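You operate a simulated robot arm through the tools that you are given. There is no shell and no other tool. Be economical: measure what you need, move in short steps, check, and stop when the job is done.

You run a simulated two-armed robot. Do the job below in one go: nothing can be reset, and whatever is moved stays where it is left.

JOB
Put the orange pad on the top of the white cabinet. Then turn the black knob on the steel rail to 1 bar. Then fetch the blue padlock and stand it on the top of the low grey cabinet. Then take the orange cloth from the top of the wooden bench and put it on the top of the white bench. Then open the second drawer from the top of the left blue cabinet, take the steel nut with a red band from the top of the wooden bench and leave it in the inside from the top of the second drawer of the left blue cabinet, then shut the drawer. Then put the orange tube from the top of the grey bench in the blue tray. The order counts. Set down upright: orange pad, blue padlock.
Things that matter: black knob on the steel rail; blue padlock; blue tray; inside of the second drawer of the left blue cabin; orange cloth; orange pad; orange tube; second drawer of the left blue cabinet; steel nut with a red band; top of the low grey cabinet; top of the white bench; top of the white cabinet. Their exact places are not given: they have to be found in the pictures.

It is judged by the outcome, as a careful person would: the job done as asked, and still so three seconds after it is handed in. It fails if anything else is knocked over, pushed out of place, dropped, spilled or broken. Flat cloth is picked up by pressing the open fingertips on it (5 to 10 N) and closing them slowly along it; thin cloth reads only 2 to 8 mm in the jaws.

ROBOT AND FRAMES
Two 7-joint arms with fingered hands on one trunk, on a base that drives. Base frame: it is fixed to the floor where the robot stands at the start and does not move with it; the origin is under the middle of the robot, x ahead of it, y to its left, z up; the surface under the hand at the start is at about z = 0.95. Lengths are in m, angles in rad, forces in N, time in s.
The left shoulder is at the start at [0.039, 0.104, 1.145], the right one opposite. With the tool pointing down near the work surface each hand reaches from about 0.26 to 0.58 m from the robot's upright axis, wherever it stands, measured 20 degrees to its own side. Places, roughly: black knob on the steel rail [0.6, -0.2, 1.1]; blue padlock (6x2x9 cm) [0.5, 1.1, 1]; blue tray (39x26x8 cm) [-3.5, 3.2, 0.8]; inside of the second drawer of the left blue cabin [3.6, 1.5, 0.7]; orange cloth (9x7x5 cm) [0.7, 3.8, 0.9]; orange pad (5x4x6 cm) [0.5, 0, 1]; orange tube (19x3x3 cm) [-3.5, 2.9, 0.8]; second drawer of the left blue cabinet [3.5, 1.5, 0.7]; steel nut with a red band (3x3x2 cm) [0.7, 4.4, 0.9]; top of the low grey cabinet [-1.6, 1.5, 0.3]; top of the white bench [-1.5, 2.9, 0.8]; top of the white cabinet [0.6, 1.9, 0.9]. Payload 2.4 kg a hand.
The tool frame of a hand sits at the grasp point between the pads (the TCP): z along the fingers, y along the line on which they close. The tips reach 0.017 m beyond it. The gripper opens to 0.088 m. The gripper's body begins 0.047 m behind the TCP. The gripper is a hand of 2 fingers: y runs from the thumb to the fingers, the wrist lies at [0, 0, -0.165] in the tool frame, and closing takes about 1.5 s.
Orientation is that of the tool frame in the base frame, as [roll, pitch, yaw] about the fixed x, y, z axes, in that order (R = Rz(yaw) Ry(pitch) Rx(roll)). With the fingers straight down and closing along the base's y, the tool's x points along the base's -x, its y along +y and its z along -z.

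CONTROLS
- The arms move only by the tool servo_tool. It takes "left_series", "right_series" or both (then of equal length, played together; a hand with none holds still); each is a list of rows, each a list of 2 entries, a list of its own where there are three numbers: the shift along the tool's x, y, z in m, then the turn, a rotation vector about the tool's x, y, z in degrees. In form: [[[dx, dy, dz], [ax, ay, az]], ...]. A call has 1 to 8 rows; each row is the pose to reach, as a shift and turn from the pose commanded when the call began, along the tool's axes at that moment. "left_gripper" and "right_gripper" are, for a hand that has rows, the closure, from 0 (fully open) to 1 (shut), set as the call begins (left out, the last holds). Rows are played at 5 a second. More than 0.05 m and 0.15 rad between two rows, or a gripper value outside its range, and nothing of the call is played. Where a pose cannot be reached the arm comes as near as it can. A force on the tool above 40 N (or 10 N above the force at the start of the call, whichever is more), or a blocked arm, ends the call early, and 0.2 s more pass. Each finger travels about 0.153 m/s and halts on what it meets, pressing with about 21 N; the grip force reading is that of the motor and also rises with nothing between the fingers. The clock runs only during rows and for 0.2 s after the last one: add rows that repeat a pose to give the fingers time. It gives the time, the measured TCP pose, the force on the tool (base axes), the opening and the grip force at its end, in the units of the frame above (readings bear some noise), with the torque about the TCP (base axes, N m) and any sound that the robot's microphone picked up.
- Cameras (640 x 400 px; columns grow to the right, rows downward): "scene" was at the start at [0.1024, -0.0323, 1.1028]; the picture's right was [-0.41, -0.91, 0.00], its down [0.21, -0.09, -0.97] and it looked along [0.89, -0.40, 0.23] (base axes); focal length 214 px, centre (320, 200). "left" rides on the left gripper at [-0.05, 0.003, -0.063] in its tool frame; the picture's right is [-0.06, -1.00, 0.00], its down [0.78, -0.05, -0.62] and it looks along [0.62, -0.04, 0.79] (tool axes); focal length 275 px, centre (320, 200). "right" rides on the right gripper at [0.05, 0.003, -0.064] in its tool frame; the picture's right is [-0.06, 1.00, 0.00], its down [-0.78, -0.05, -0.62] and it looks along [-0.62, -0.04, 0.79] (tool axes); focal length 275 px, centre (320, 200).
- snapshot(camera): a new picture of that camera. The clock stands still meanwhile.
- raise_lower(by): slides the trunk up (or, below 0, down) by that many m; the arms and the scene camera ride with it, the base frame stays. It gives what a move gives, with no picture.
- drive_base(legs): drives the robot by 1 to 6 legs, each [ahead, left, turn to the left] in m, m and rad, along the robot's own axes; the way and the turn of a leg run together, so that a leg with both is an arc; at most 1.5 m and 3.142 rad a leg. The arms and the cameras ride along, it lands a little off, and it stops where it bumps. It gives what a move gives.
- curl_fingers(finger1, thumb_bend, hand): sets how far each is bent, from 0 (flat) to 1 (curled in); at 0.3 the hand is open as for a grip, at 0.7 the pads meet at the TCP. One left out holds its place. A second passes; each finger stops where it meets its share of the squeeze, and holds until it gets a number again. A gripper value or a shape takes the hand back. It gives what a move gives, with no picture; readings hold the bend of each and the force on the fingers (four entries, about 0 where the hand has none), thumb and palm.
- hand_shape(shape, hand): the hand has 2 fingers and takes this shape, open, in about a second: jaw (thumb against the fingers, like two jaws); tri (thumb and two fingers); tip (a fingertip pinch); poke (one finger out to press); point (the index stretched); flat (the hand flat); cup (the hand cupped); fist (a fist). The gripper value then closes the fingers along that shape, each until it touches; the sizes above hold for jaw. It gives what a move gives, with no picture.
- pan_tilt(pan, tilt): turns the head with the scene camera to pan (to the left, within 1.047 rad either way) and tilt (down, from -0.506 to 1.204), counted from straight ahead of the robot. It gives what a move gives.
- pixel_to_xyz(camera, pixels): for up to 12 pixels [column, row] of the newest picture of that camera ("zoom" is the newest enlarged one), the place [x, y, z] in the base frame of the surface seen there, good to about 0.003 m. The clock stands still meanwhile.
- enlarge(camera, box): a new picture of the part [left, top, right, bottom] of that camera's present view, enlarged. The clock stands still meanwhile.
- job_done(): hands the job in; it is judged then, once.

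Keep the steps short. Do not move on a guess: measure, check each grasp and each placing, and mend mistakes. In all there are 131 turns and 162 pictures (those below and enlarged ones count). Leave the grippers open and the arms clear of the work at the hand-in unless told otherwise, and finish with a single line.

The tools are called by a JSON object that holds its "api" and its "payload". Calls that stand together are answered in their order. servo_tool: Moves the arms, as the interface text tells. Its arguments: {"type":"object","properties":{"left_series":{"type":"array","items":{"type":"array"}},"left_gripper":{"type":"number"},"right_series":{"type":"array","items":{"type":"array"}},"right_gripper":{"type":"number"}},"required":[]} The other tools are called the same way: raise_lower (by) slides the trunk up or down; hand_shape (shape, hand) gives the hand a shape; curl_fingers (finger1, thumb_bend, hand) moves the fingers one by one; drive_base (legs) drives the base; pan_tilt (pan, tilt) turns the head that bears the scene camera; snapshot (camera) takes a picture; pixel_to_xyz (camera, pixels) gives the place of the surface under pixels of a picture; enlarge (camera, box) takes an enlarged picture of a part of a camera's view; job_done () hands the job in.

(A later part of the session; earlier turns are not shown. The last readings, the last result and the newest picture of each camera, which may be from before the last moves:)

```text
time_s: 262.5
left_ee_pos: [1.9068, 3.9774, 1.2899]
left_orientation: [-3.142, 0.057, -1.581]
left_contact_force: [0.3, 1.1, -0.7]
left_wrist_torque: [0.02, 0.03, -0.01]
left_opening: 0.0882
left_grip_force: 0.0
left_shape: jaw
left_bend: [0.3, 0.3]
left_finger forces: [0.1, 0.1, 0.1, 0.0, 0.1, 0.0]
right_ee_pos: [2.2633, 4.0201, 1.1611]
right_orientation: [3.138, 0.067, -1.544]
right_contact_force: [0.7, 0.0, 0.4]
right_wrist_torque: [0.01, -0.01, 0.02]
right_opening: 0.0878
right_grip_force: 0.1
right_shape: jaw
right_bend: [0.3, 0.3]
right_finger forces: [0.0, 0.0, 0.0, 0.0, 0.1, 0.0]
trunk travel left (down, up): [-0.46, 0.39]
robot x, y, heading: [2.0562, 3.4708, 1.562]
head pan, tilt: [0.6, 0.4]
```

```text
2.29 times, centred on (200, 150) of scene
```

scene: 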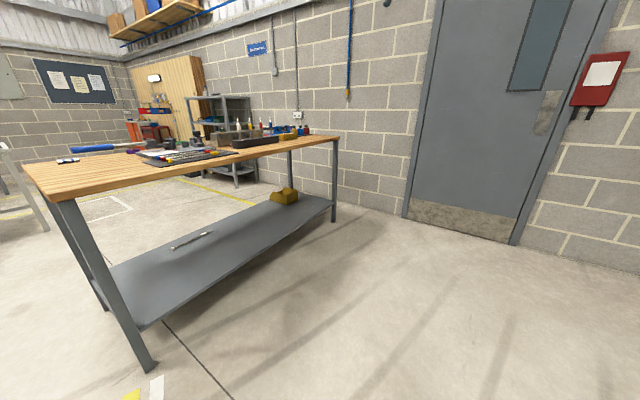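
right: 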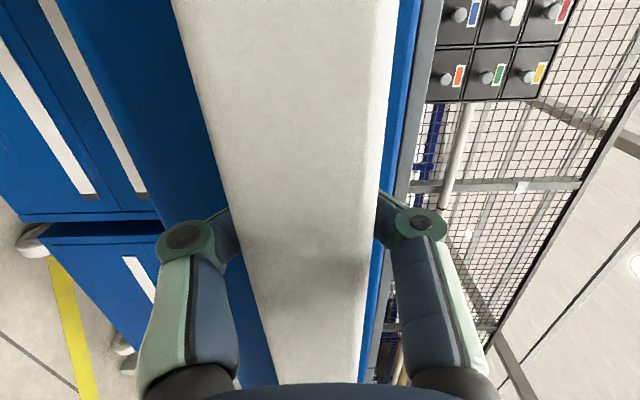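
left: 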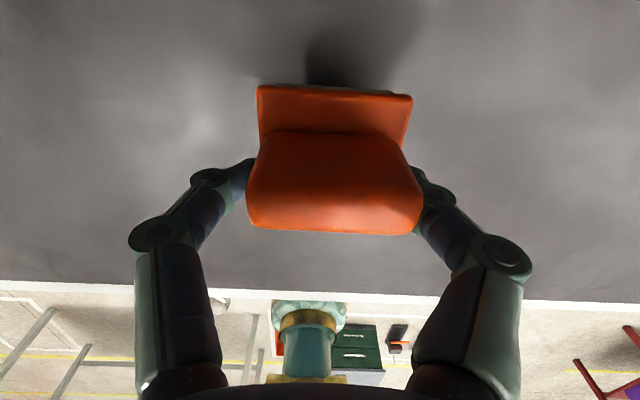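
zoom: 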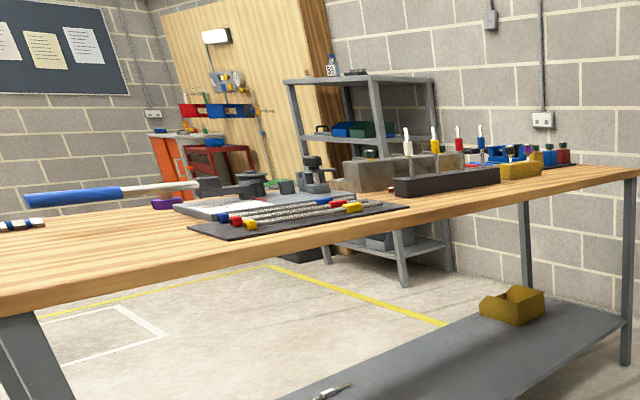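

Bench far edge x=1.01; a black bottle block stands beside the nut. Drive up and face the bench from the +x side.

{"api": "drive_base", "payload": {"legs": [[0.8, 0, 0], [0, 0, 1.575], [0.62, 0, 0]]}}

{"api": "pan_tilt", "payload": {"pan": -0.15, "tilt": 0.5}}

{"api": "snapshot", "payload": {"camera": "scene"}}

{"api": "snapshot", "payload": {"camera": "right"}}

```text
time_s: 273.6
left_ee_pos: [0.9367, 4.1285, 1.2899]
left_orientation: [3.141, 0.059, -0.011]
left_contact_force: [0.6, 0.7, -1.0]
left_wrist_torque: [0.02, 0.03, 0.01]
left_opening: 0.0882
left_grip_force: 0.1
left_shape: jaw
left_bend: [0.3, 0.3]
left_finger forces: [0.0, 0.0, 0.0, 0.0, 0.0, 0.0]
right_ee_pos: [0.8936, 4.4861, 1.1612]
right_orientation: [3.137, 0.069, 0.027]
right_contact_force: [0.0, -0.3, 0.5]
right_wrist_torque: [0.0, 0.02, 0.0]
right_opening: 0.0879
right_grip_force: 0.1
right_shape: jaw
right_bend: [0.3, 0.3]
right_finger forces: [0.0, 0.0, 0.0, 0.1, 0.0, 0.1]
trunk travel left (down, up): [-0.46, 0.39]
robot x, y, heading: [1.4437, 4.2768, 3.129]
head pan, tilt: [0.6, 0.4]
```

```text
time_s: 274.8
left_ee_pos: [0.9382, 4.1295, 1.2898]
left_orientation: [-3.14, 0.056, -0.012]
left_contact_force: [0.4, -0.1, -0.3]
left_wrist_torque: [-0.05, 0.02, -0.01]
left_opening: 0.0881
left_grip_force: 0.0
left_shape: jaw
left_bend: [0.3, 0.3]
left_finger forces: [0.0, 0.1, 0.0, 0.0, 0.1, 0.0]
right_ee_pos: [0.8946, 4.4843, 1.1603]
right_orientation: [3.138, 0.067, 0.027]
right_contact_force: [-0.3, -0.2, -0.4]
right_wrist_torque: [-0.02, 0.04, -0.02]
right_opening: 0.0882
right_grip_force: 0.1
right_shape: jaw
right_bend: [0.3, 0.3]
right_finger forces: [0.0, 0.0, 0.0, 0.1, 0.0, 0.0]
trunk travel left (down, up): [-0.46, 0.39]
robot x, y, heading: [1.4397, 4.2758, 3.135]
head pan, tilt: [-0.15, 0.499]
```

```text
73 pictures are left
```

scene: 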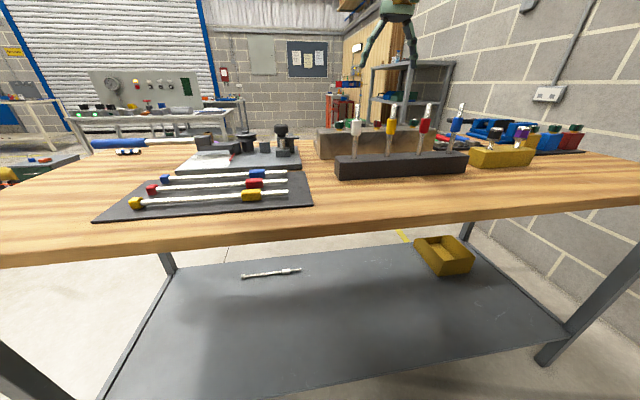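

```text
72 pictures are left
```

right: 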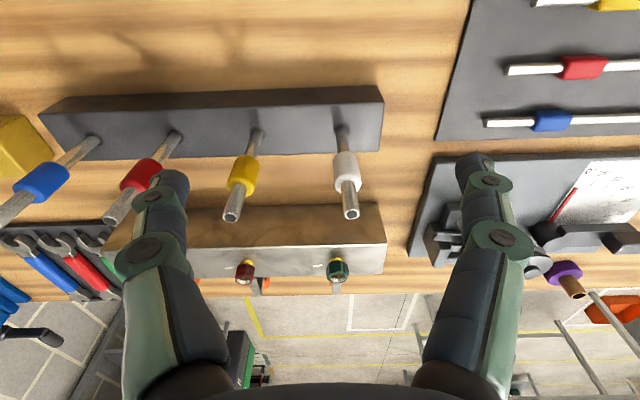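

The nut isn't visible yet; I'll measure around where it should be.

{"api": "pixel_to_xyz", "payload": {"camera": "right", "pixels": [[395, 180], [380, 145], [380, 95], [345, 140], [350, 205], [240, 205], [370, 215], [385, 245], [430, 240], [360, 180], [410, 260], [130, 200]]}}

{"api": "enlarge", "payload": {"camera": "right", "box": [300, 90, 460, 300]}}

{"api": "enlarge", "payload": {"camera": "scene", "box": [270, 90, 480, 200]}}

```text
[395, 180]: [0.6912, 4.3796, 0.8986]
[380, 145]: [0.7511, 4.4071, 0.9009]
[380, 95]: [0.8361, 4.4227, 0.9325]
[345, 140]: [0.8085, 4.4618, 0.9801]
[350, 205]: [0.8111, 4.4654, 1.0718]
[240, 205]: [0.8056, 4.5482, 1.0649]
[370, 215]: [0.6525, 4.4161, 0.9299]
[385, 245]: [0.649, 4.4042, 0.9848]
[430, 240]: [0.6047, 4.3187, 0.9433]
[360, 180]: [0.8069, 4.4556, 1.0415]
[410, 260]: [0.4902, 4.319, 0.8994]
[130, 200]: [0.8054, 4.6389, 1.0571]
```

```text
1.90 times, centred on (380, 195) of right
```

zoom: 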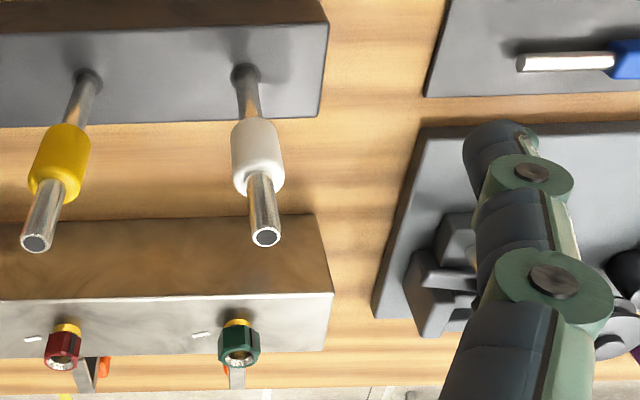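

```text
3.05 times, centred on (375, 145) of scene
```

zoom: 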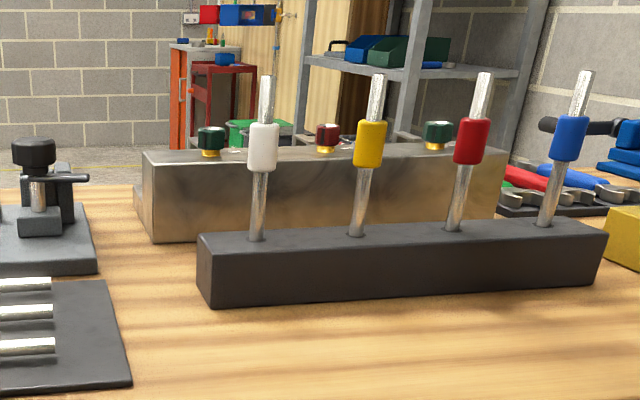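

The nut may be hidden behind the white screwdriver. Shift the right hand 0.1 toward -y and look again.

{"api": "servo_tool", "payload": {"right_series": [[[0, 0.04, 0], [0, 0, 0]], [[0, 0.08, 0], [0, 0, 0]], [[0, 0.1, 0], [0, 0, 0]], [[0, 0.1, 0], [0, 0, 0]]]}}

{"api": "snapshot", "payload": {"camera": "right"}}

```text
time_s: 275.8
left_ee_pos: [0.9366, 4.1294, 1.2898]
left_orientation: [3.141, 0.057, -0.01]
left_contact_force: [-0.3, 0.1, -0.4]
left_wrist_torque: [-0.03, -0.01, 0.01]
left_opening: 0.0877
left_grip_force: 0.0
left_shape: jaw
left_bend: [0.3, 0.3]
left_finger forces: [0.1, 0.0, 0.0, 0.0, 0.0, 0.0]
right_ee_pos: [0.8966, 4.3838, 1.1608]
right_orientation: [3.138, 0.068, 0.027]
right_contact_force: [0.1, 0.7, 0.0]
right_wrist_torque: [0.01, -0.02, 0.01]
right_opening: 0.0881
right_grip_force: 0.1
right_shape: jaw
right_bend: [0.3, 0.3]
right_finger forces: [0.1, 0.1, 0.0, 0.0, 0.1, 0.1]
trunk travel left (down, up): [-0.46, 0.39]
robot x, y, heading: [1.442, 4.2752, 3.13]
head pan, tilt: [-0.15, 0.499]
```

```text
69 pictures are left
```

right: 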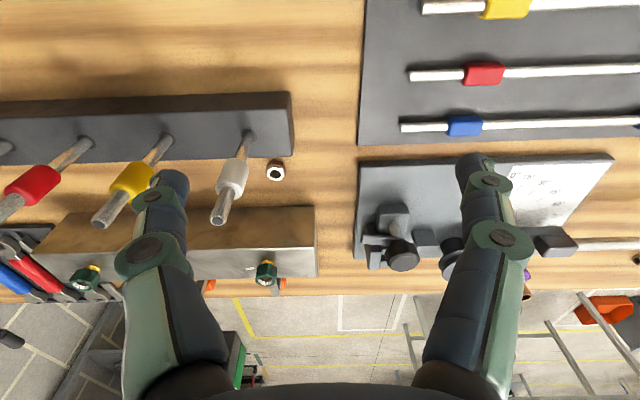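

The nut appears at (276,170), next to the white screwdriver. Measure.

{"api": "pixel_to_xyz", "payload": {"camera": "right", "pixels": [[276, 172], [268, 168], [285, 168], [276, 162], [276, 180], [288, 150], [292, 105], [245, 140], [232, 180], [220, 222], [312, 215], [365, 170]]}}

{"api": "enlarge", "payload": {"camera": "right", "box": [190, 90, 390, 290]}}

```text
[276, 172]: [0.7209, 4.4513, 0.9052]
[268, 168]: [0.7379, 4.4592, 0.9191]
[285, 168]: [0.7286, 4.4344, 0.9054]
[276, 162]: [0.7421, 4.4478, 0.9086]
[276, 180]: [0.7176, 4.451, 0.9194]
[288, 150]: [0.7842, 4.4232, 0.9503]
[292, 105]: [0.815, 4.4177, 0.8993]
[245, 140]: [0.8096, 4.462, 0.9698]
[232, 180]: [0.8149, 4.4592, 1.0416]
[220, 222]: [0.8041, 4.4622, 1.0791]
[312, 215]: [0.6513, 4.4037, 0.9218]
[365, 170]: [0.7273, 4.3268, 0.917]
```

```text
2.00 times, centred on (290, 190) of right
```

zoom: 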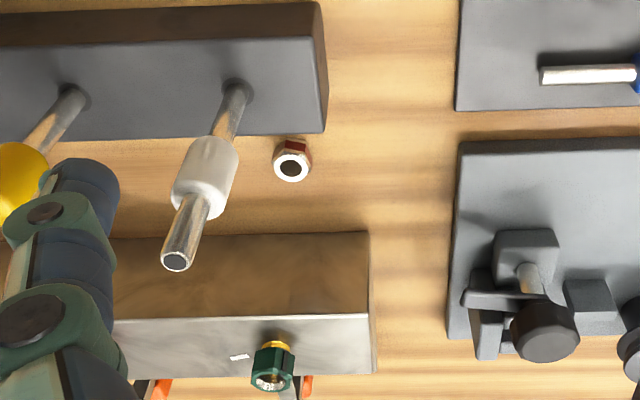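

Nut centre ≈ (0.729,4.447). The wrist camera would come too near the white screwdriver in the normal pose, so I'll yaw the hand +90° (camera toward -y, closing along x).

{"api": "servo_tool", "payload": {"right_series": [[[0, 0, 0], [0, 0, 8]], [[0, 0, 0], [0, 0, 16]], [[0, 0, 0], [0, 0, 24]], [[0, 0, 0], [0, 0, 32]], [[0, 0, 0], [0, 0, 40]], [[0, 0, 0], [0, 0, 48]], [[0, 0, 0], [0, 0, 56]], [[0, 0, 0], [0, 0, 64]]]}}

{"api": "servo_tool", "payload": {"right_series": [[[0, 0, 0], [0, 0, 8]], [[0, 0, 0], [0, 0, 16]], [[0, 0, 0], [0, 0, 24]], [[0, 0, 0], [0, 0, 24]]]}}

{"api": "drive_base", "payload": {"legs": [[0.1, 0, 0]]}}

{"api": "snapshot", "payload": {"camera": "right"}}

```text
time_s: 277.6
left_ee_pos: [0.9359, 4.1287, 1.2893]
left_orientation: [-3.141, 0.058, -0.011]
left_contact_force: [-0.2, 0.3, 0.3]
left_wrist_torque: [-0.04, -0.02, -0.02]
left_opening: 0.088
left_grip_force: 0.0
left_shape: jaw
left_bend: [0.3, 0.3]
left_finger forces: [0.0, 0.0, 0.0, 0.0, 0.1, 0.1]
right_ee_pos: [0.8964, 4.3849, 1.1617]
right_orientation: [3.078, 0.027, -1.092]
right_contact_force: [0.5, 0.8, -0.1]
right_wrist_torque: [-0.01, 0.02, 0.0]
right_opening: 0.0878
right_grip_force: 0.0
right_shape: jaw
right_bend: [0.3, 0.3]
right_finger forces: [0.0, 0.0, 0.0, 0.0, 0.1, 0.0]
trunk travel left (down, up): [-0.46, 0.39]
robot x, y, heading: [1.4397, 4.2781, 3.133]
head pan, tilt: [-0.15, 0.499]
```

```text
time_s: 278.6
left_ee_pos: [0.9373, 4.1302, 1.289]
left_orientation: [3.141, 0.058, -0.01]
left_contact_force: [0.4, -0.4, 0.9]
left_wrist_torque: [0.01, -0.02, -0.01]
left_opening: 0.0878
left_grip_force: 0.1
left_shape: jaw
left_bend: [0.3, 0.3]
left_finger forces: [0.0, 0.0, 0.1, 0.1, 0.0, 0.0]
right_ee_pos: [0.8913, 4.4041, 1.1624]
right_orientation: [3.074, 0.006, -1.358]
right_contact_force: [-0.8, 0.6, -0.7]
right_wrist_torque: [-0.01, 0.01, -0.03]
right_opening: 0.0881
right_grip_force: 0.2
right_shape: jaw
right_bend: [0.3, 0.3]
right_finger forces: [0.0, 0.0, 0.0, 0.0, 0.1, 0.0]
right hand out of reach, approached as far as the arm can: row 1, 2, 3, 4
trunk travel left (down, up): [-0.46, 0.39]
robot x, y, heading: [1.442, 4.2739, 3.135]
head pan, tilt: [-0.15, 0.499]
```

```text
time_s: 279.7
left_ee_pos: [0.8353, 4.1299, 1.2887]
left_orientation: [3.141, 0.056, -0.011]
left_contact_force: [-0.5, 0.1, 1.0]
left_wrist_torque: [-0.03, -0.01, -0.01]
left_opening: 0.0878
left_grip_force: 0.1
left_shape: jaw
left_bend: [0.3, 0.3]
left_finger forces: [0.0, 0.0, 0.1, 0.0, 0.0, 0.1]
right_ee_pos: [0.7896, 4.4058, 1.1607]
right_orientation: [3.075, 0.005, -1.359]
right_contact_force: [0.2, -0.6, 0.0]
right_wrist_torque: [0.0, 0.01, 0.03]
right_opening: 0.0881
right_grip_force: 0.0
right_shape: jaw
right_bend: [0.3, 0.3]
right_finger forces: [0.0, 0.1, 0.0, 0.1, 0.0, 0.0]
trunk travel left (down, up): [-0.46, 0.39]
robot x, y, heading: [1.3404, 4.2743, 3.134]
head pan, tilt: [-0.15, 0.499]
```

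```text
67 pictures are left
```

right: 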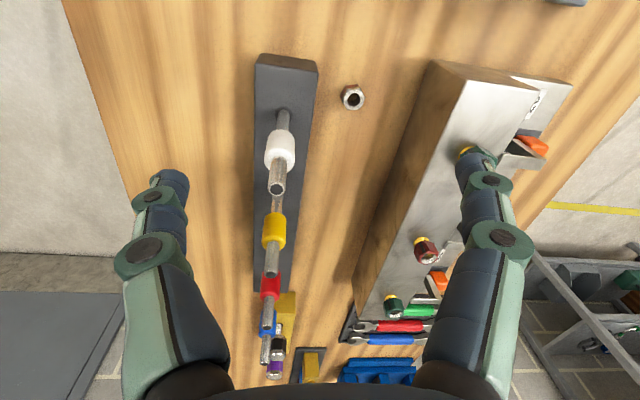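

The view is clear: nut at (352,97). Measure the nut and both block edges.

{"api": "pixel_to_xyz", "payload": {"camera": "right", "pixels": [[352, 97], [343, 95], [363, 97], [352, 87], [352, 108], [316, 75], [308, 130], [430, 65], [400, 160], [280, 150], [277, 190]]}}

{"api": "enlarge", "payload": {"camera": "right", "box": [230, 40, 470, 190]}}

```text
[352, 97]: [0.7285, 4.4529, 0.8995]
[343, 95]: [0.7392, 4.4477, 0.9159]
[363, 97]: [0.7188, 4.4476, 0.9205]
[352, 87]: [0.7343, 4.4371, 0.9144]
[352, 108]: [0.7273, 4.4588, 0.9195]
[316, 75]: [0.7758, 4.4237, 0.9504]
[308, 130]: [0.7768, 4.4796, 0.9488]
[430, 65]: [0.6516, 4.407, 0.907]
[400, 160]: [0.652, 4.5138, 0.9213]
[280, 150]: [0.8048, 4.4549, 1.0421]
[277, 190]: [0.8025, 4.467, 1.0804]
```

```text
2.67 times, centred on (350, 115) of right
```

zoom: 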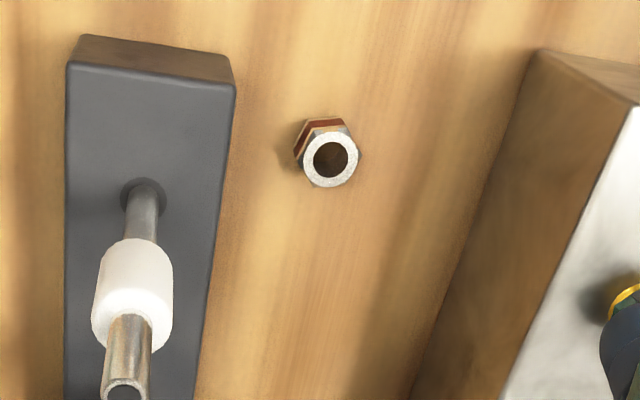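

Nut centre (0.729,4.448) with the black block edge at x=0.776. A diagonal grasp gives best clearance; turn back 30° with the gripper partly closed.

{"api": "servo_tool", "payload": {"right_series": [[[0, 0, 0], [0, 0, -8]], [[0, 0, 0], [0, 0, -16]], [[0, 0, 0], [0, 0, -24]], [[0, 0, 0], [0, 0, -30]], [[0, 0, 0], [0, 0, -30]]], "right_gripper": 0.35}}

```text
time_s: 280.9
left_ee_pos: [0.8366, 4.1299, 1.2898]
left_orientation: [-3.14, 0.056, -0.011]
left_contact_force: [-0.6, -1.2, 0.3]
left_wrist_torque: [0.02, 0.02, 0.0]
left_opening: 0.0883
left_grip_force: 0.0
left_shape: jaw
left_bend: [0.3, 0.3]
left_finger forces: [0.0, 0.1, 0.1, 0.0, 0.0, 0.1]
right_ee_pos: [0.7909, 4.4047, 1.1624]
right_orientation: [3.086, 0.04, -0.834]
right_contact_force: [1.4, 0.3, 0.2]
right_wrist_torque: [-0.01, -0.01, 0.01]
right_opening: 0.0576
right_grip_force: 0.1
right_shape: jaw
right_bend: [0.7, 0.68]
right_finger forces: [0.0, 0.0, 0.0, 0.0, 0.1, 0.0]
trunk travel left (down, up): [-0.46, 0.39]
robot x, y, heading: [1.3407, 4.2751, 3.133]
head pan, tilt: [-0.15, 0.499]
```

Move over the nut (still high) and take out the 4° tilt.

{"api": "servo_tool", "payload": {"right_series": [[[-0.03, 0.008, 0], [1.5, 1.3, 0]], [[-0.06, 0.015, 0], [2.9, 2.6, 0]], [[-0.072, 0.0165, 0], [2.9, 2.6, 0]], [[-0.072, 0.0165, 0], [2.9, 2.6, 0]]]}}

{"api": "snapshot", "payload": {"camera": "right"}}

```text
time_s: 281.9
left_ee_pos: [0.8369, 4.1293, 1.2906]
left_orientation: [-3.141, 0.057, -0.011]
left_contact_force: [0.3, 0.1, 0.1]
left_wrist_torque: [0.02, -0.04, 0.0]
left_opening: 0.088
left_grip_force: 0.0
left_shape: jaw
left_bend: [0.3, 0.3]
left_finger forces: [0.0, 0.0, 0.0, 0.1, 0.1, 0.1]
right_ee_pos: [0.7993, 4.46, 1.1586]
right_orientation: [3.135, -0.006, -0.835]
right_contact_force: [-0.1, 0.1, 0.2]
right_wrist_torque: [0.0, -0.01, 0.0]
right_opening: 0.0573
right_grip_force: 0.1
right_shape: jaw
right_bend: [0.7, 0.68]
right_finger forces: [0.0, 0.0, 0.1, 0.1, 0.1, 0.0]
right hand out of reach, approached as far as the arm can: row 1, 2, 3, 4
trunk travel left (down, up): [-0.46, 0.39]
robot x, y, heading: [1.3433, 4.2771, 3.135]
head pan, tilt: [-0.15, 0.499]
```

```text
65 pictures are left
```

right: 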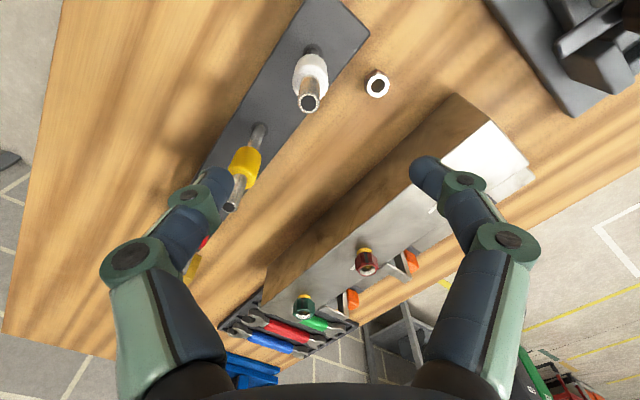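

Need to be closer. Creep the base ahead 0.06 (hand still above everything).

{"api": "drive_base", "payload": {"legs": [[0.06, 0, 0]]}}

{"api": "snapshot", "payload": {"camera": "right"}}

```text
time_s: 282.9
left_ee_pos: [0.7756, 4.1304, 1.2906]
left_orientation: [-3.141, 0.055, -0.013]
left_contact_force: [0.3, 0.9, -0.5]
left_wrist_torque: [-0.04, -0.02, 0.0]
left_opening: 0.088
left_grip_force: 0.2
left_shape: jaw
left_bend: [0.3, 0.3]
left_finger forces: [0.0, 0.1, 0.1, 0.0, 0.0, 0.0]
right_ee_pos: [0.7375, 4.4618, 1.1589]
right_orientation: [3.138, -0.005, -0.835]
right_contact_force: [0.1, -0.6, -0.4]
right_wrist_torque: [-0.01, 0.05, -0.02]
right_opening: 0.0575
right_grip_force: 0.0
right_shape: jaw
right_bend: [0.7, 0.68]
right_finger forces: [0.0, 0.0, 0.0, 0.0, 0.1, 0.0]
trunk travel left (down, up): [-0.46, 0.39]
robot x, y, heading: [1.2821, 4.2795, 3.13]
head pan, tilt: [-0.15, 0.499]
```

```text
64 pictures are left
```

right: 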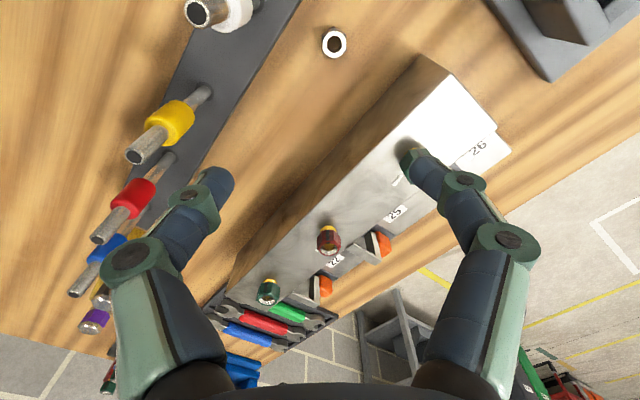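

No bump. Shift onto the nut and descend to z≈1.0, then check.

{"api": "servo_tool", "payload": {"right_series": [[[0.0047, 0.0157, 0], [0, 0, 0]], [[0.0047, 0.0157, 0.04], [0, 0, 0]], [[0.0047, 0.0157, 0.08], [0, 0, 0]], [[0.0047, 0.0157, 0.12], [0, 0, 0]], [[0.0047, 0.0157, 0.155], [0, 0, 0]], [[0.0047, 0.0157, 0.155], [0, 0, 0]]]}}

{"api": "snapshot", "payload": {"camera": "right"}}

{"api": "enlarge", "payload": {"camera": "scene", "box": [270, 40, 510, 200]}}

```text
time_s: 284.3
left_ee_pos: [0.7763, 4.1312, 1.2889]
left_orientation: [-3.141, 0.058, -0.011]
left_contact_force: [0.9, -0.3, 1.1]
left_wrist_torque: [0.01, -0.01, 0.0]
left_opening: 0.088
left_grip_force: 0.1
left_shape: jaw
left_bend: [0.3, 0.3]
left_finger forces: [0.1, 0.0, 0.0, 0.0, 0.0, 0.1]
right_ee_pos: [0.735, 4.4466, 1.0041]
right_orientation: [3.137, -0.005, -0.834]
right_contact_force: [0.4, 0.1, 0.3]
right_wrist_torque: [0.0, 0.05, -0.01]
right_opening: 0.0575
right_grip_force: 0.1
right_shape: jaw
right_bend: [0.7, 0.68]
right_finger forces: [0.1, 0.0, 0.0, 0.0, 0.0, 0.1]
right hand out of reach, approached as far as the arm can: row 1, 5, 6
trunk travel left (down, up): [-0.46, 0.39]
robot x, y, heading: [1.2795, 4.2777, 3.134]
head pan, tilt: [-0.15, 0.499]
```

```text
63 pictures are left
```

right: 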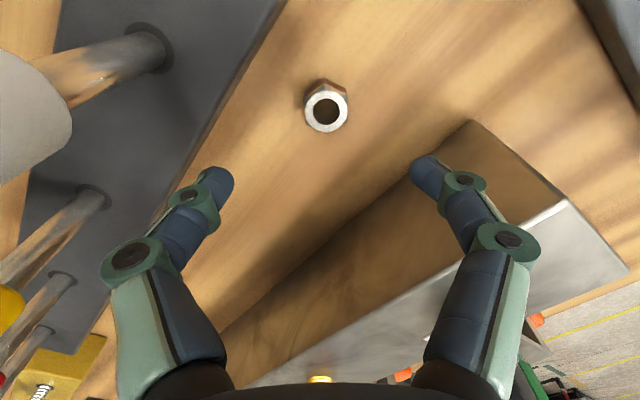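

```text
2.50 times, centred on (390, 120) of scene
```

zoom: 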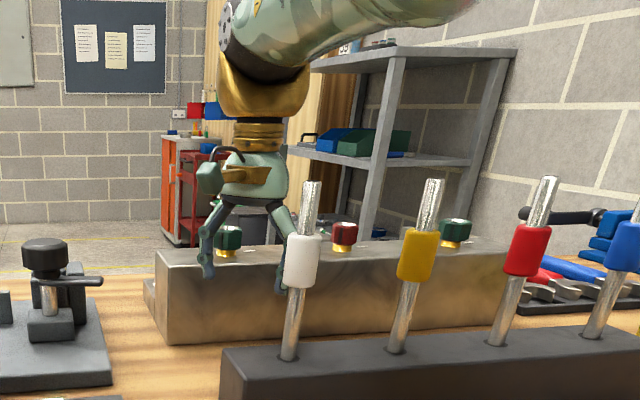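

Slightly short of reach. Shift the hand back 0.022 in x and creep the base ahead 0.03.

{"api": "servo_tool", "payload": {"right_series": [[[0.0148, -0.0163, 0], [0, 0, 0]], [[0.0148, -0.0163, 0], [0, 0, 0]]]}}

{"api": "drive_base", "payload": {"legs": [[0.03, 0, 0]]}}

{"api": "servo_tool", "payload": {"right_series": [[[0, 0, 0.02], [0, 0, 0]], [[0, 0, 0.04], [0, 0, 0]], [[0, 0, 0.05], [0, 0, 0]], [[0, 0, 0.05], [0, 0, 0]]]}}

{"api": "snapshot", "payload": {"camera": "right"}}

```text
time_s: 284.9
left_ee_pos: [0.7755, 4.1303, 1.2889]
left_orientation: [-3.142, 0.056, -0.012]
left_contact_force: [-0.2, -0.4, 0.4]
left_wrist_torque: [-0.01, -0.02, -0.03]
left_opening: 0.0881
left_grip_force: 0.2
left_shape: jaw
left_bend: [0.3, 0.3]
left_finger forces: [0.0, 0.0, 0.0, 0.0, 0.0, 0.0]
right_ee_pos: [0.7353, 4.4473, 1.0032]
right_orientation: [3.138, -0.005, -0.835]
right_contact_force: [0.4, -0.8, 0.5]
right_wrist_torque: [-0.02, 0.03, 0.03]
right_opening: 0.0576
right_grip_force: 0.0
right_shape: jaw
right_bend: [0.7, 0.68]
right_finger forces: [0.0, 0.0, 0.1, 0.0, 0.0, 0.0]
right hand out of reach, approached as far as the arm can: row 1, 2
trunk travel left (down, up): [-0.46, 0.39]
robot x, y, heading: [1.2795, 4.2727, 3.132]
head pan, tilt: [-0.15, 0.499]
```

```text
time_s: 285.7
left_ee_pos: [0.7467, 4.1313, 1.2901]
left_orientation: [-3.141, 0.056, -0.01]
left_contact_force: [0.0, 0.0, 0.0]
left_wrist_torque: [0.03, -0.01, -0.02]
left_opening: 0.0881
left_grip_force: 0.0
left_shape: jaw
left_bend: [0.3, 0.3]
left_finger forces: [0.1, 0.1, 0.0, 0.0, 0.0, 0.0]
right_ee_pos: [0.7048, 4.4478, 1.0028]
right_orientation: [3.139, -0.007, -0.834]
right_contact_force: [-0.4, -0.1, 0.5]
right_wrist_torque: [-0.03, 0.01, -0.01]
right_opening: 0.0579
right_grip_force: 0.0
right_shape: jaw
right_bend: [0.7, 0.68]
right_finger forces: [0.1, 0.0, 0.1, 0.1, 0.0, 0.1]
trunk travel left (down, up): [-0.46, 0.39]
robot x, y, heading: [1.2499, 4.2783, 3.129]
head pan, tilt: [-0.15, 0.499]
```

```text
time_s: 286.7
left_ee_pos: [0.7465, 4.1307, 1.2886]
left_orientation: [-3.141, 0.056, -0.01]
left_contact_force: [-0.2, 0.2, 0.4]
left_wrist_torque: [-0.01, 0.01, -0.02]
left_opening: 0.088
left_grip_force: 0.1
left_shape: jaw
left_bend: [0.3, 0.3]
left_finger forces: [0.0, 0.1, 0.0, 0.0, 0.1, 0.1]
right_ee_pos: [0.7135, 4.4478, 0.9528]
right_orientation: [3.137, -0.006, -0.833]
right_contact_force: [0.1, 0.5, -0.5]
right_wrist_torque: [-0.01, 0.03, 0.01]
right_opening: 0.0576
right_grip_force: 0.1
right_shape: jaw
right_bend: [0.7, 0.68]
right_finger forces: [0.1, 0.0, 0.1, 0.0, 0.1, 0.1]
right hand out of reach, approached as far as the arm can: row 2, 3, 4
trunk travel left (down, up): [-0.46, 0.39]
robot x, y, heading: [1.2523, 4.2759, 3.126]
head pan, tilt: [-0.15, 0.499]
```

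```text
61 pictures are left
```

right: 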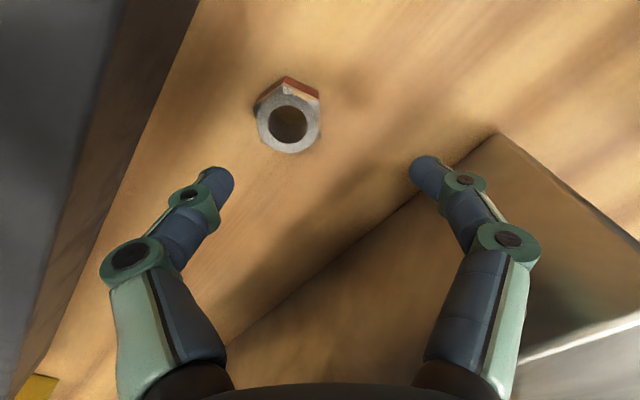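

Now shift +0.0155 in x at this height, then check.

{"api": "servo_tool", "payload": {"right_series": [[[0.0104, -0.0115, 0], [0, 0, 0]], [[0.0104, -0.0115, 0], [0, 0, 0]]]}}

{"api": "snapshot", "payload": {"camera": "right"}}

```text
time_s: 287.3
left_ee_pos: [0.7468, 4.1325, 1.2889]
left_orientation: [-3.14, 0.058, -0.01]
left_contact_force: [-0.7, -0.5, 0.0]
left_wrist_torque: [0.02, -0.02, 0.0]
left_opening: 0.0881
left_grip_force: 0.1
left_shape: jaw
left_bend: [0.3, 0.3]
left_finger forces: [0.0, 0.0, 0.0, 0.0, 0.0, 0.0]
right_ee_pos: [0.7304, 4.4474, 0.9539]
right_orientation: [3.138, -0.006, -0.835]
right_contact_force: [0.3, -0.4, 0.6]
right_wrist_torque: [-0.02, 0.0, -0.02]
right_opening: 0.0577
right_grip_force: 0.0
right_shape: jaw
right_bend: [0.7, 0.68]
right_finger forces: [0.0, 0.0, 0.0, 0.1, 0.1, 0.1]
trunk travel left (down, up): [-0.46, 0.39]
robot x, y, heading: [1.2504, 4.2787, 3.127]
head pan, tilt: [-0.15, 0.499]
```

```text
60 pictures are left
```

right: 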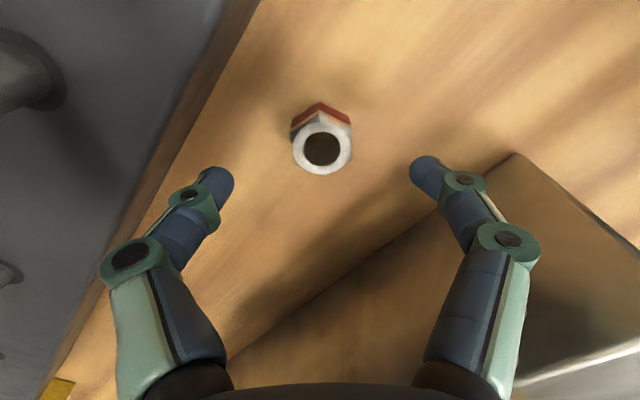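

Centred. Descend to z≈0.918 and close.

{"api": "servo_tool", "payload": {"right_series": [[[0, 0, 0.015], [0, 0, 0]], [[0, 0, 0.03], [0, 0, 0]], [[0, 0, 0.035], [0, 0, 0]], [[0, 0, 0.035], [0, 0, 0]]]}}

{"api": "snapshot", "payload": {"camera": "right"}}

```text
time_s: 288.3
left_ee_pos: [0.7517, 4.129, 1.2929]
left_orientation: [-3.139, 0.062, -0.011]
left_contact_force: [-0.6, -1.2, 0.6]
left_wrist_torque: [-0.03, 0.01, 0.02]
left_opening: 0.0879
left_grip_force: 0.1
left_shape: jaw
left_bend: [0.3, 0.3]
left_finger forces: [0.0, 0.0, 0.1, 0.0, 0.1, 0.0]
right_ee_pos: [0.7307, 4.4474, 0.9275]
right_orientation: [3.126, 0.006, -0.834]
right_contact_force: [-0.1, 0.5, 0.6]
right_wrist_torque: [0.0, -0.03, -0.01]
right_opening: 0.0576
right_grip_force: 0.0
right_shape: jaw
right_bend: [0.7, 0.68]
right_finger forces: [0.0, 0.1, 0.1, 0.1, 0.0, 0.0]
trunk travel left (down, up): [-0.46, 0.39]
robot x, y, heading: [1.2507, 4.2812, 3.136]
head pan, tilt: [-0.15, 0.499]
```

```text
59 pictures are left
```

right: 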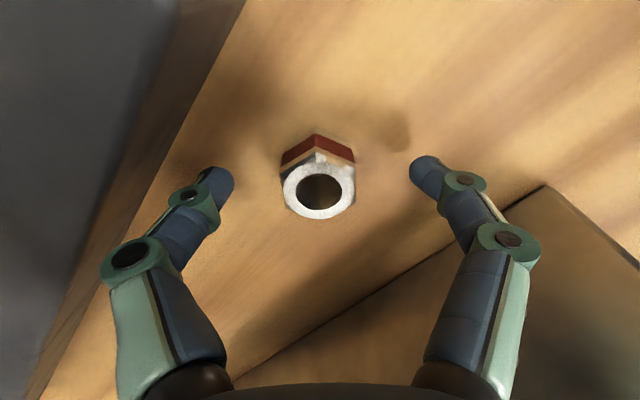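

The hand stopped 1 cm short and the body shifted slightly — maybe the forearm touches something. Look.

{"api": "snapshot", "payload": {"camera": "scene"}}

{"api": "snapshot", "payload": {"camera": "left"}}

```text
58 pictures are left
```

scene: 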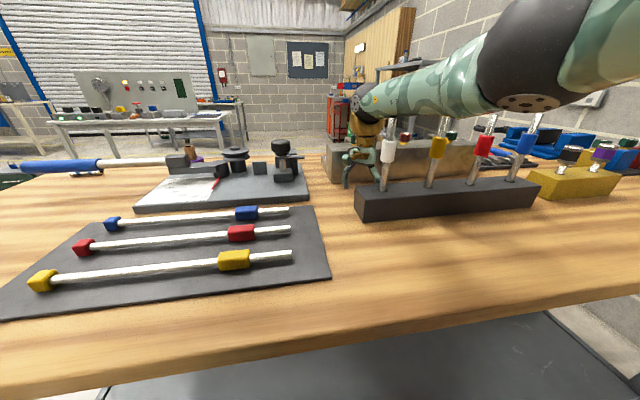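

```text
57 pictures are left
```

left: 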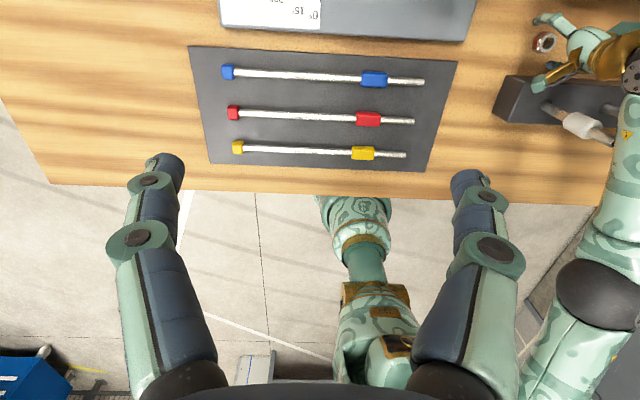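

The right forearm is resting on the screwdriver tops. Lift straight up at once and check nothing moved; I'll use the left arm instead, whose forearm comes in from the clear side.

{"api": "servo_tool", "payload": {"right_series": [[[0, 0, -0.02], [0, 0, 0]], [[0, 0, -0.06], [0, 0, 0]], [[0, 0, -0.1], [0, 0, 0]], [[0, 0, -0.14], [0, 0, 0]], [[0, 0, -0.18], [0, 0, 0]], [[0, 0, -0.22], [0, 0, 0]], [[0, 0, -0.26], [0, 0, 0]], [[0, 0, -0.3], [0, 0, 0]]]}}

{"api": "drive_base", "payload": {"legs": [[-0.15, 0, 0]]}}

{"api": "snapshot", "payload": {"camera": "scene"}}

{"api": "snapshot", "payload": {"camera": "right"}}

```text
time_s: 290.1
left_ee_pos: [0.7464, 4.1301, 1.2899]
left_orientation: [-3.141, 0.058, -0.011]
left_contact_force: [-1.7, 1.0, 0.0]
left_wrist_torque: [0.02, 0.0, -0.02]
left_opening: 0.0881
left_grip_force: 0.1
left_shape: jaw
left_bend: [0.3, 0.3]
left_finger forces: [0.0, 0.0, 0.1, 0.1, 0.0, 0.1]
right_ee_pos: [0.7297, 4.448, 1.2196]
right_orientation: [3.137, -0.006, -0.835]
right_contact_force: [0.6, -1.0, 0.0]
right_wrist_torque: [0.01, -0.01, 0.01]
right_opening: 0.0573
right_grip_force: 0.1
right_shape: jaw
right_bend: [0.7, 0.68]
right_finger forces: [0.0, 0.0, 0.0, 0.0, 0.0, 0.0]
trunk travel left (down, up): [-0.46, 0.39]
robot x, y, heading: [1.2501, 4.2814, 3.131]
head pan, tilt: [-0.15, 0.499]
```

```text
time_s: 291.5
left_ee_pos: [0.8994, 4.1298, 1.2902]
left_orientation: [3.141, 0.059, -0.009]
left_contact_force: [0.3, -0.1, -0.1]
left_wrist_torque: [-0.01, 0.0, 0.0]
left_opening: 0.088
left_grip_force: 0.0
left_shape: jaw
left_bend: [0.3, 0.3]
left_finger forces: [0.1, 0.1, 0.1, 0.0, 0.1, 0.0]
right_ee_pos: [0.8817, 4.447, 1.2195]
right_orientation: [3.136, -0.005, -0.835]
right_contact_force: [0.9, -1.2, -0.3]
right_wrist_torque: [0.0, -0.01, 0.01]
right_opening: 0.0574
right_grip_force: 0.0
right_shape: jaw
right_bend: [0.7, 0.68]
right_finger forces: [0.0, 0.1, 0.0, 0.0, 0.0, 0.0]
trunk travel left (down, up): [-0.46, 0.39]
robot x, y, heading: [1.4044, 4.2797, 3.133]
head pan, tilt: [-0.15, 0.499]
```

```text
56 pictures are left
```

scene: 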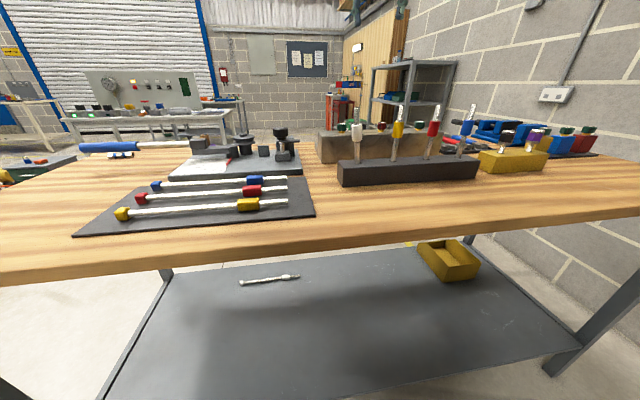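

```text
55 pictures are left
```

right: 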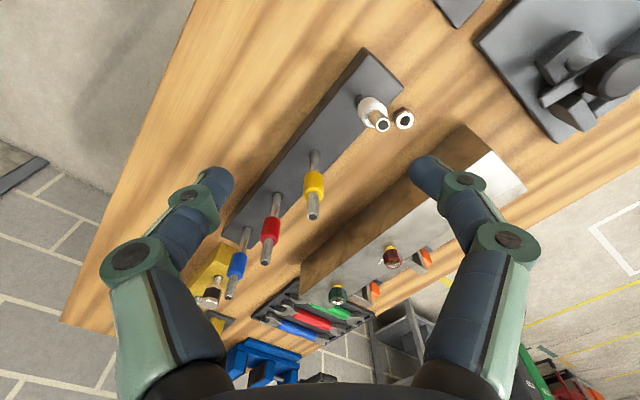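

Everything stands as before by eye; verify the block corner and screwdriver positions.

{"api": "pixel_to_xyz", "payload": {"camera": "right", "pixels": [[403, 90], [365, 48], [378, 125], [313, 215], [268, 260], [235, 290], [404, 119], [250, 262]]}}

{"api": "enlarge", "payload": {"camera": "scene", "box": [300, 90, 500, 200]}}

```text
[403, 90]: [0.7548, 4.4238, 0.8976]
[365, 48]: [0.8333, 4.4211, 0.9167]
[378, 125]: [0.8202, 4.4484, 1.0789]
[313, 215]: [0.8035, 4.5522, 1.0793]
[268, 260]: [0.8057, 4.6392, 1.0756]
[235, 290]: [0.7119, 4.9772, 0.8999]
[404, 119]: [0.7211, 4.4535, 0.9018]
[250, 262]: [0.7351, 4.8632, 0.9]
```

```text
3.20 times, centred on (400, 145) of scene
```

zoom: 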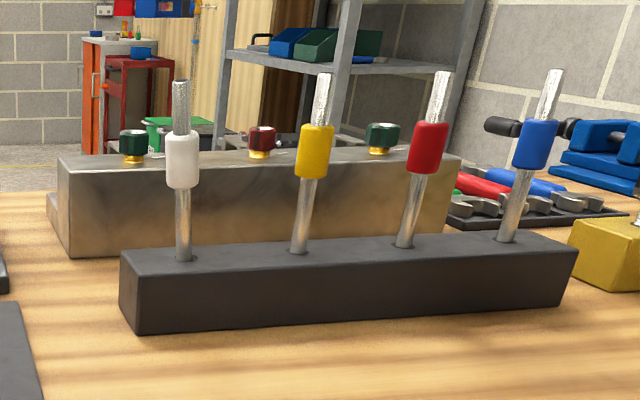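

The white screwdriver now leans a few degrees but stands in its hole. I'll square the right hand away toward +y and back, and turn the left hand 48° with its gripper partly closed.

{"api": "servo_tool", "payload": {"right_series": [[[-0.003, -0.02, 0], [0, 0, -8]], [[-0.007, -0.045, 0], [0, 0, -16]], [[-0.011, -0.07, 0], [0, 0, -24]], [[-0.015, -0.1, 0], [0, 0, -32]], [[-0.019, -0.13, 0], [0, 0, -40]], [[-0.022, -0.155, 0], [0, 0, -48]], [[-0.022, -0.155, 0], [0, 0, -48]]], "left_series": [[[0, 0, 0], [0, 0, -8]], [[0, 0, 0], [0, 0, -16]], [[0, 0, 0], [0, 0, -24]], [[0, 0, 0], [0, 0, -32]], [[0, 0, 0], [0, 0, -40]], [[0, 0, 0], [0, 0, -48]], [[0, 0, 0], [0, 0, -48]]], "left_gripper": 0.35, "right_gripper": 0}}

{"api": "drive_base", "payload": {"legs": [[0, -0.12, 0]]}}

{"api": "snapshot", "payload": {"camera": "scene"}}

{"api": "snapshot", "payload": {"camera": "left"}}

```text
time_s: 293.1
left_ee_pos: [0.8972, 4.1288, 1.2884]
left_orientation: [-3.1, 0.039, 0.829]
left_contact_force: [-0.9, -0.4, 0.0]
left_wrist_torque: [-0.01, 0.01, 0.0]
left_opening: 0.0577
left_grip_force: 0.1
left_shape: jaw
left_bend: [0.7, 0.68]
left_finger forces: [0.1, 0.1, 0.0, 0.0, 0.0, 0.0]
right_ee_pos: [0.9804, 4.5668, 1.2178]
right_orientation: [3.134, -0.001, 0.008]
right_contact_force: [-0.2, 0.1, 0.6]
right_wrist_torque: [0.0, -0.03, 0.0]
right_opening: 0.0876
right_grip_force: 0.0
right_shape: jaw
right_bend: [0.3, 0.3]
right_finger forces: [0.1, 0.0, 0.1, 0.0, 0.0, 0.0]
trunk travel left (down, up): [-0.46, 0.39]
robot x, y, heading: [1.4036, 4.2738, 3.131]
head pan, tilt: [-0.15, 0.499]
```

```text
time_s: 294.3
left_ee_pos: [0.9003, 4.2511, 1.2905]
left_orientation: [-3.099, 0.041, 0.827]
left_contact_force: [0.1, 0.4, -0.3]
left_wrist_torque: [-0.03, 0.01, 0.0]
left_opening: 0.0576
left_grip_force: 0.1
left_shape: jaw
left_bend: [0.7, 0.68]
left_finger forces: [0.0, 0.0, 0.0, 0.0, 0.0, 0.0]
right_ee_pos: [0.9811, 4.6888, 1.218]
right_orientation: [3.132, -0.002, 0.004]
right_contact_force: [0.4, 0.3, 0.0]
right_wrist_torque: [0.0, 0.03, 0.0]
right_opening: 0.0879
right_grip_force: 0.0
right_shape: jaw
right_bend: [0.3, 0.3]
right_finger forces: [0.1, 0.1, 0.1, 0.1, 0.1, 0.0]
trunk travel left (down, up): [-0.46, 0.39]
robot x, y, heading: [1.4037, 4.3936, 3.127]
head pan, tilt: [-0.15, 0.499]
```

```text
53 pictures are left
```

scene: 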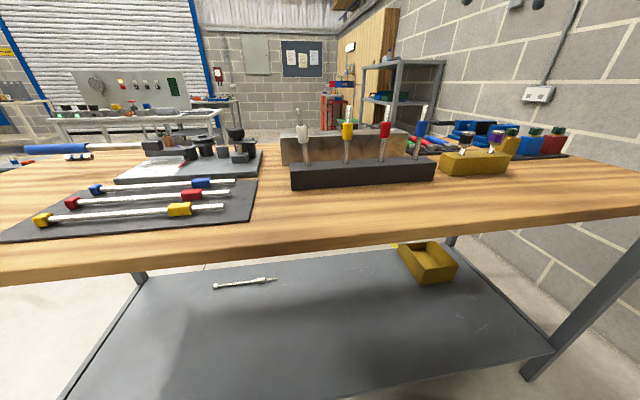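

```text
52 pictures are left
```

left: 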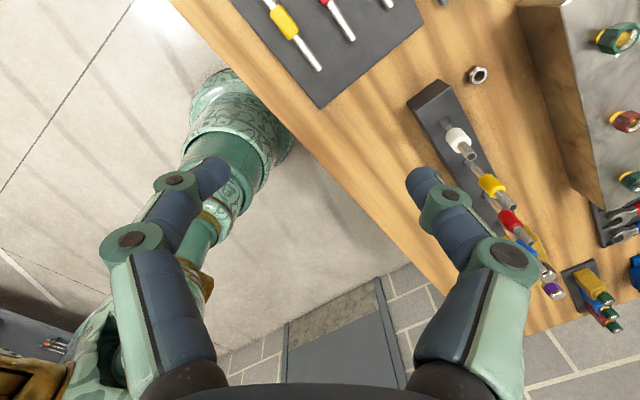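

Drive ahead 0.15, then carry the left hand over the nut at height.

{"api": "drive_base", "payload": {"legs": [[0.15, 0, 0]]}}

{"api": "servo_tool", "payload": {"left_series": [[[0.026, -0.03, 0.01], [-0.6, 0.6, 0]], [[0.053, -0.06, 0.03], [-1.2, 1.1, 0]], [[0.079, -0.088, 0.05], [-1.9, 1.7, 0]], [[0.105, -0.118, 0.07], [-2.5, 2.2, 0]], [[0.1315, -0.148, 0.09], [-2.5, 2.2, 0]], [[0.1315, -0.148, 0.09], [-2.5, 2.2, 0]]]}}

{"api": "snapshot", "payload": {"camera": "left"}}

{"api": "snapshot", "payload": {"camera": "scene"}}

```text
time_s: 295.7
left_ee_pos: [0.7478, 4.2516, 1.2897]
left_orientation: [-3.099, 0.037, 0.825]
left_contact_force: [0.1, -0.2, -0.2]
left_wrist_torque: [0.01, 0.04, 0.0]
left_opening: 0.0574
left_grip_force: 0.0
left_shape: jaw
left_bend: [0.7, 0.68]
left_finger forces: [0.1, 0.0, 0.0, 0.0, 0.0, 0.0]
right_ee_pos: [0.8308, 4.6897, 1.2178]
right_orientation: [3.135, -0.001, 0.003]
right_contact_force: [-0.2, 0.1, -0.7]
right_wrist_torque: [0.01, 0.01, 0.01]
right_opening: 0.0881
right_grip_force: 0.1
right_shape: jaw
right_bend: [0.3, 0.3]
right_finger forces: [0.1, 0.1, 0.1, 0.1, 0.1, 0.0]
trunk travel left (down, up): [-0.46, 0.39]
robot x, y, heading: [1.2537, 4.3985, 3.131]
head pan, tilt: [-0.15, 0.499]
```

```text
time_s: 297.1
left_ee_pos: [0.7592, 4.4401, 1.1886]
left_orientation: [3.139, 0.0, 0.828]
left_contact_force: [-1.1, 0.0, -1.0]
left_wrist_torque: [-0.01, -0.01, -0.01]
left_opening: 0.0574
left_grip_force: 0.0
left_shape: jaw
left_bend: [0.7, 0.68]
left_finger forces: [0.1, 0.0, 0.0, 0.1, 0.1, 0.1]
left hand out of reach, approached as far as the arm can: row 3, 4, 5, 6
right_ee_pos: [0.8304, 4.6877, 1.2189]
right_orientation: [3.134, -0.002, 0.003]
right_contact_force: [-0.1, 0.4, -0.3]
right_wrist_torque: [-0.02, -0.01, -0.03]
right_opening: 0.0879
right_grip_force: 0.1
right_shape: jaw
right_bend: [0.3, 0.3]
right_finger forces: [0.1, 0.0, 0.0, 0.0, 0.0, 0.1]
trunk travel left (down, up): [-0.46, 0.39]
robot x, y, heading: [1.2506, 4.3958, 3.132]
head pan, tilt: [-0.15, 0.499]
```

```text
51 pictures are left
```

left: 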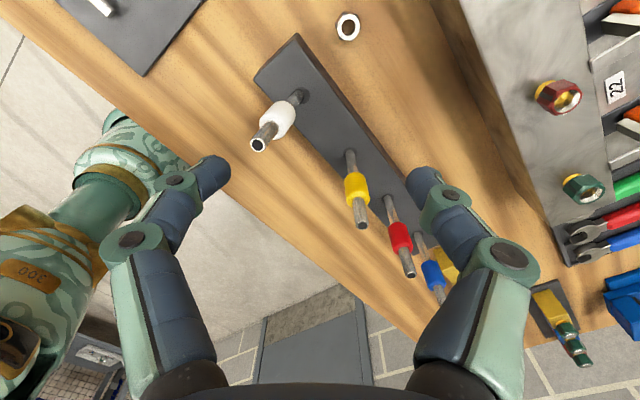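

```text
50 pictures are left
```

scene: 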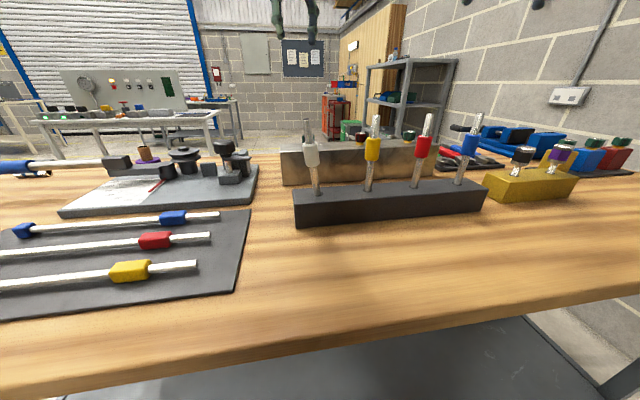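

Continue: shift the last 3 cm while coming down to z≈1.10.

{"api": "servo_tool", "payload": {"left_series": [[[-0.007, -0.014, 0.03], [0, 0, 0]], [[-0.0144, -0.0275, 0.06], [0, 0, 0]], [[-0.0144, -0.0275, 0.09], [0, 0, 0]], [[-0.0144, -0.0275, 0.09], [0, 0, 0]]]}}

{"api": "pixel_to_xyz", "payload": {"camera": "left", "pixels": [[258, 145], [275, 120], [299, 99], [360, 222], [352, 155]]}}

{"api": "snapshot", "payload": {"camera": "left"}}

```text
time_s: 298.1
left_ee_pos: [0.7452, 4.4457, 1.095]
left_orientation: [-3.141, -0.001, 0.826]
left_contact_force: [0.9, -0.5, -0.8]
left_wrist_torque: [0.04, -0.03, -0.03]
left_opening: 0.0575
left_grip_force: 0.3
left_shape: jaw
left_bend: [0.7, 0.68]
left_finger forces: [0.1, 0.1, 0.0, 0.0, 0.1, 0.0]
left hand out of reach, approached as far as the arm can: row 1, 2, 3, 4
right_ee_pos: [0.8312, 4.6883, 1.2188]
right_orientation: [3.136, -0.001, 0.003]
right_contact_force: [0.2, -0.2, -0.2]
right_wrist_torque: [-0.03, 0.01, 0.01]
right_opening: 0.088
right_grip_force: 0.0
right_shape: jaw
right_bend: [0.3, 0.3]
right_finger forces: [0.0, 0.0, 0.0, 0.1, 0.0, 0.0]
trunk travel left (down, up): [-0.46, 0.39]
robot x, y, heading: [1.2542, 4.4, 3.129]
head pan, tilt: [-0.15, 0.499]
```

```text
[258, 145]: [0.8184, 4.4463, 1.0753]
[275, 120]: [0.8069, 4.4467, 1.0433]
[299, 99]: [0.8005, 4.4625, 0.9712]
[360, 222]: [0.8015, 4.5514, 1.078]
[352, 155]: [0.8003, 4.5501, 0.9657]
```

```text
49 pictures are left
```

left: 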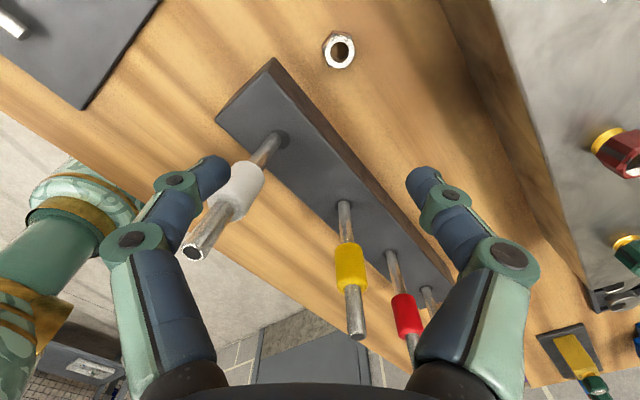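

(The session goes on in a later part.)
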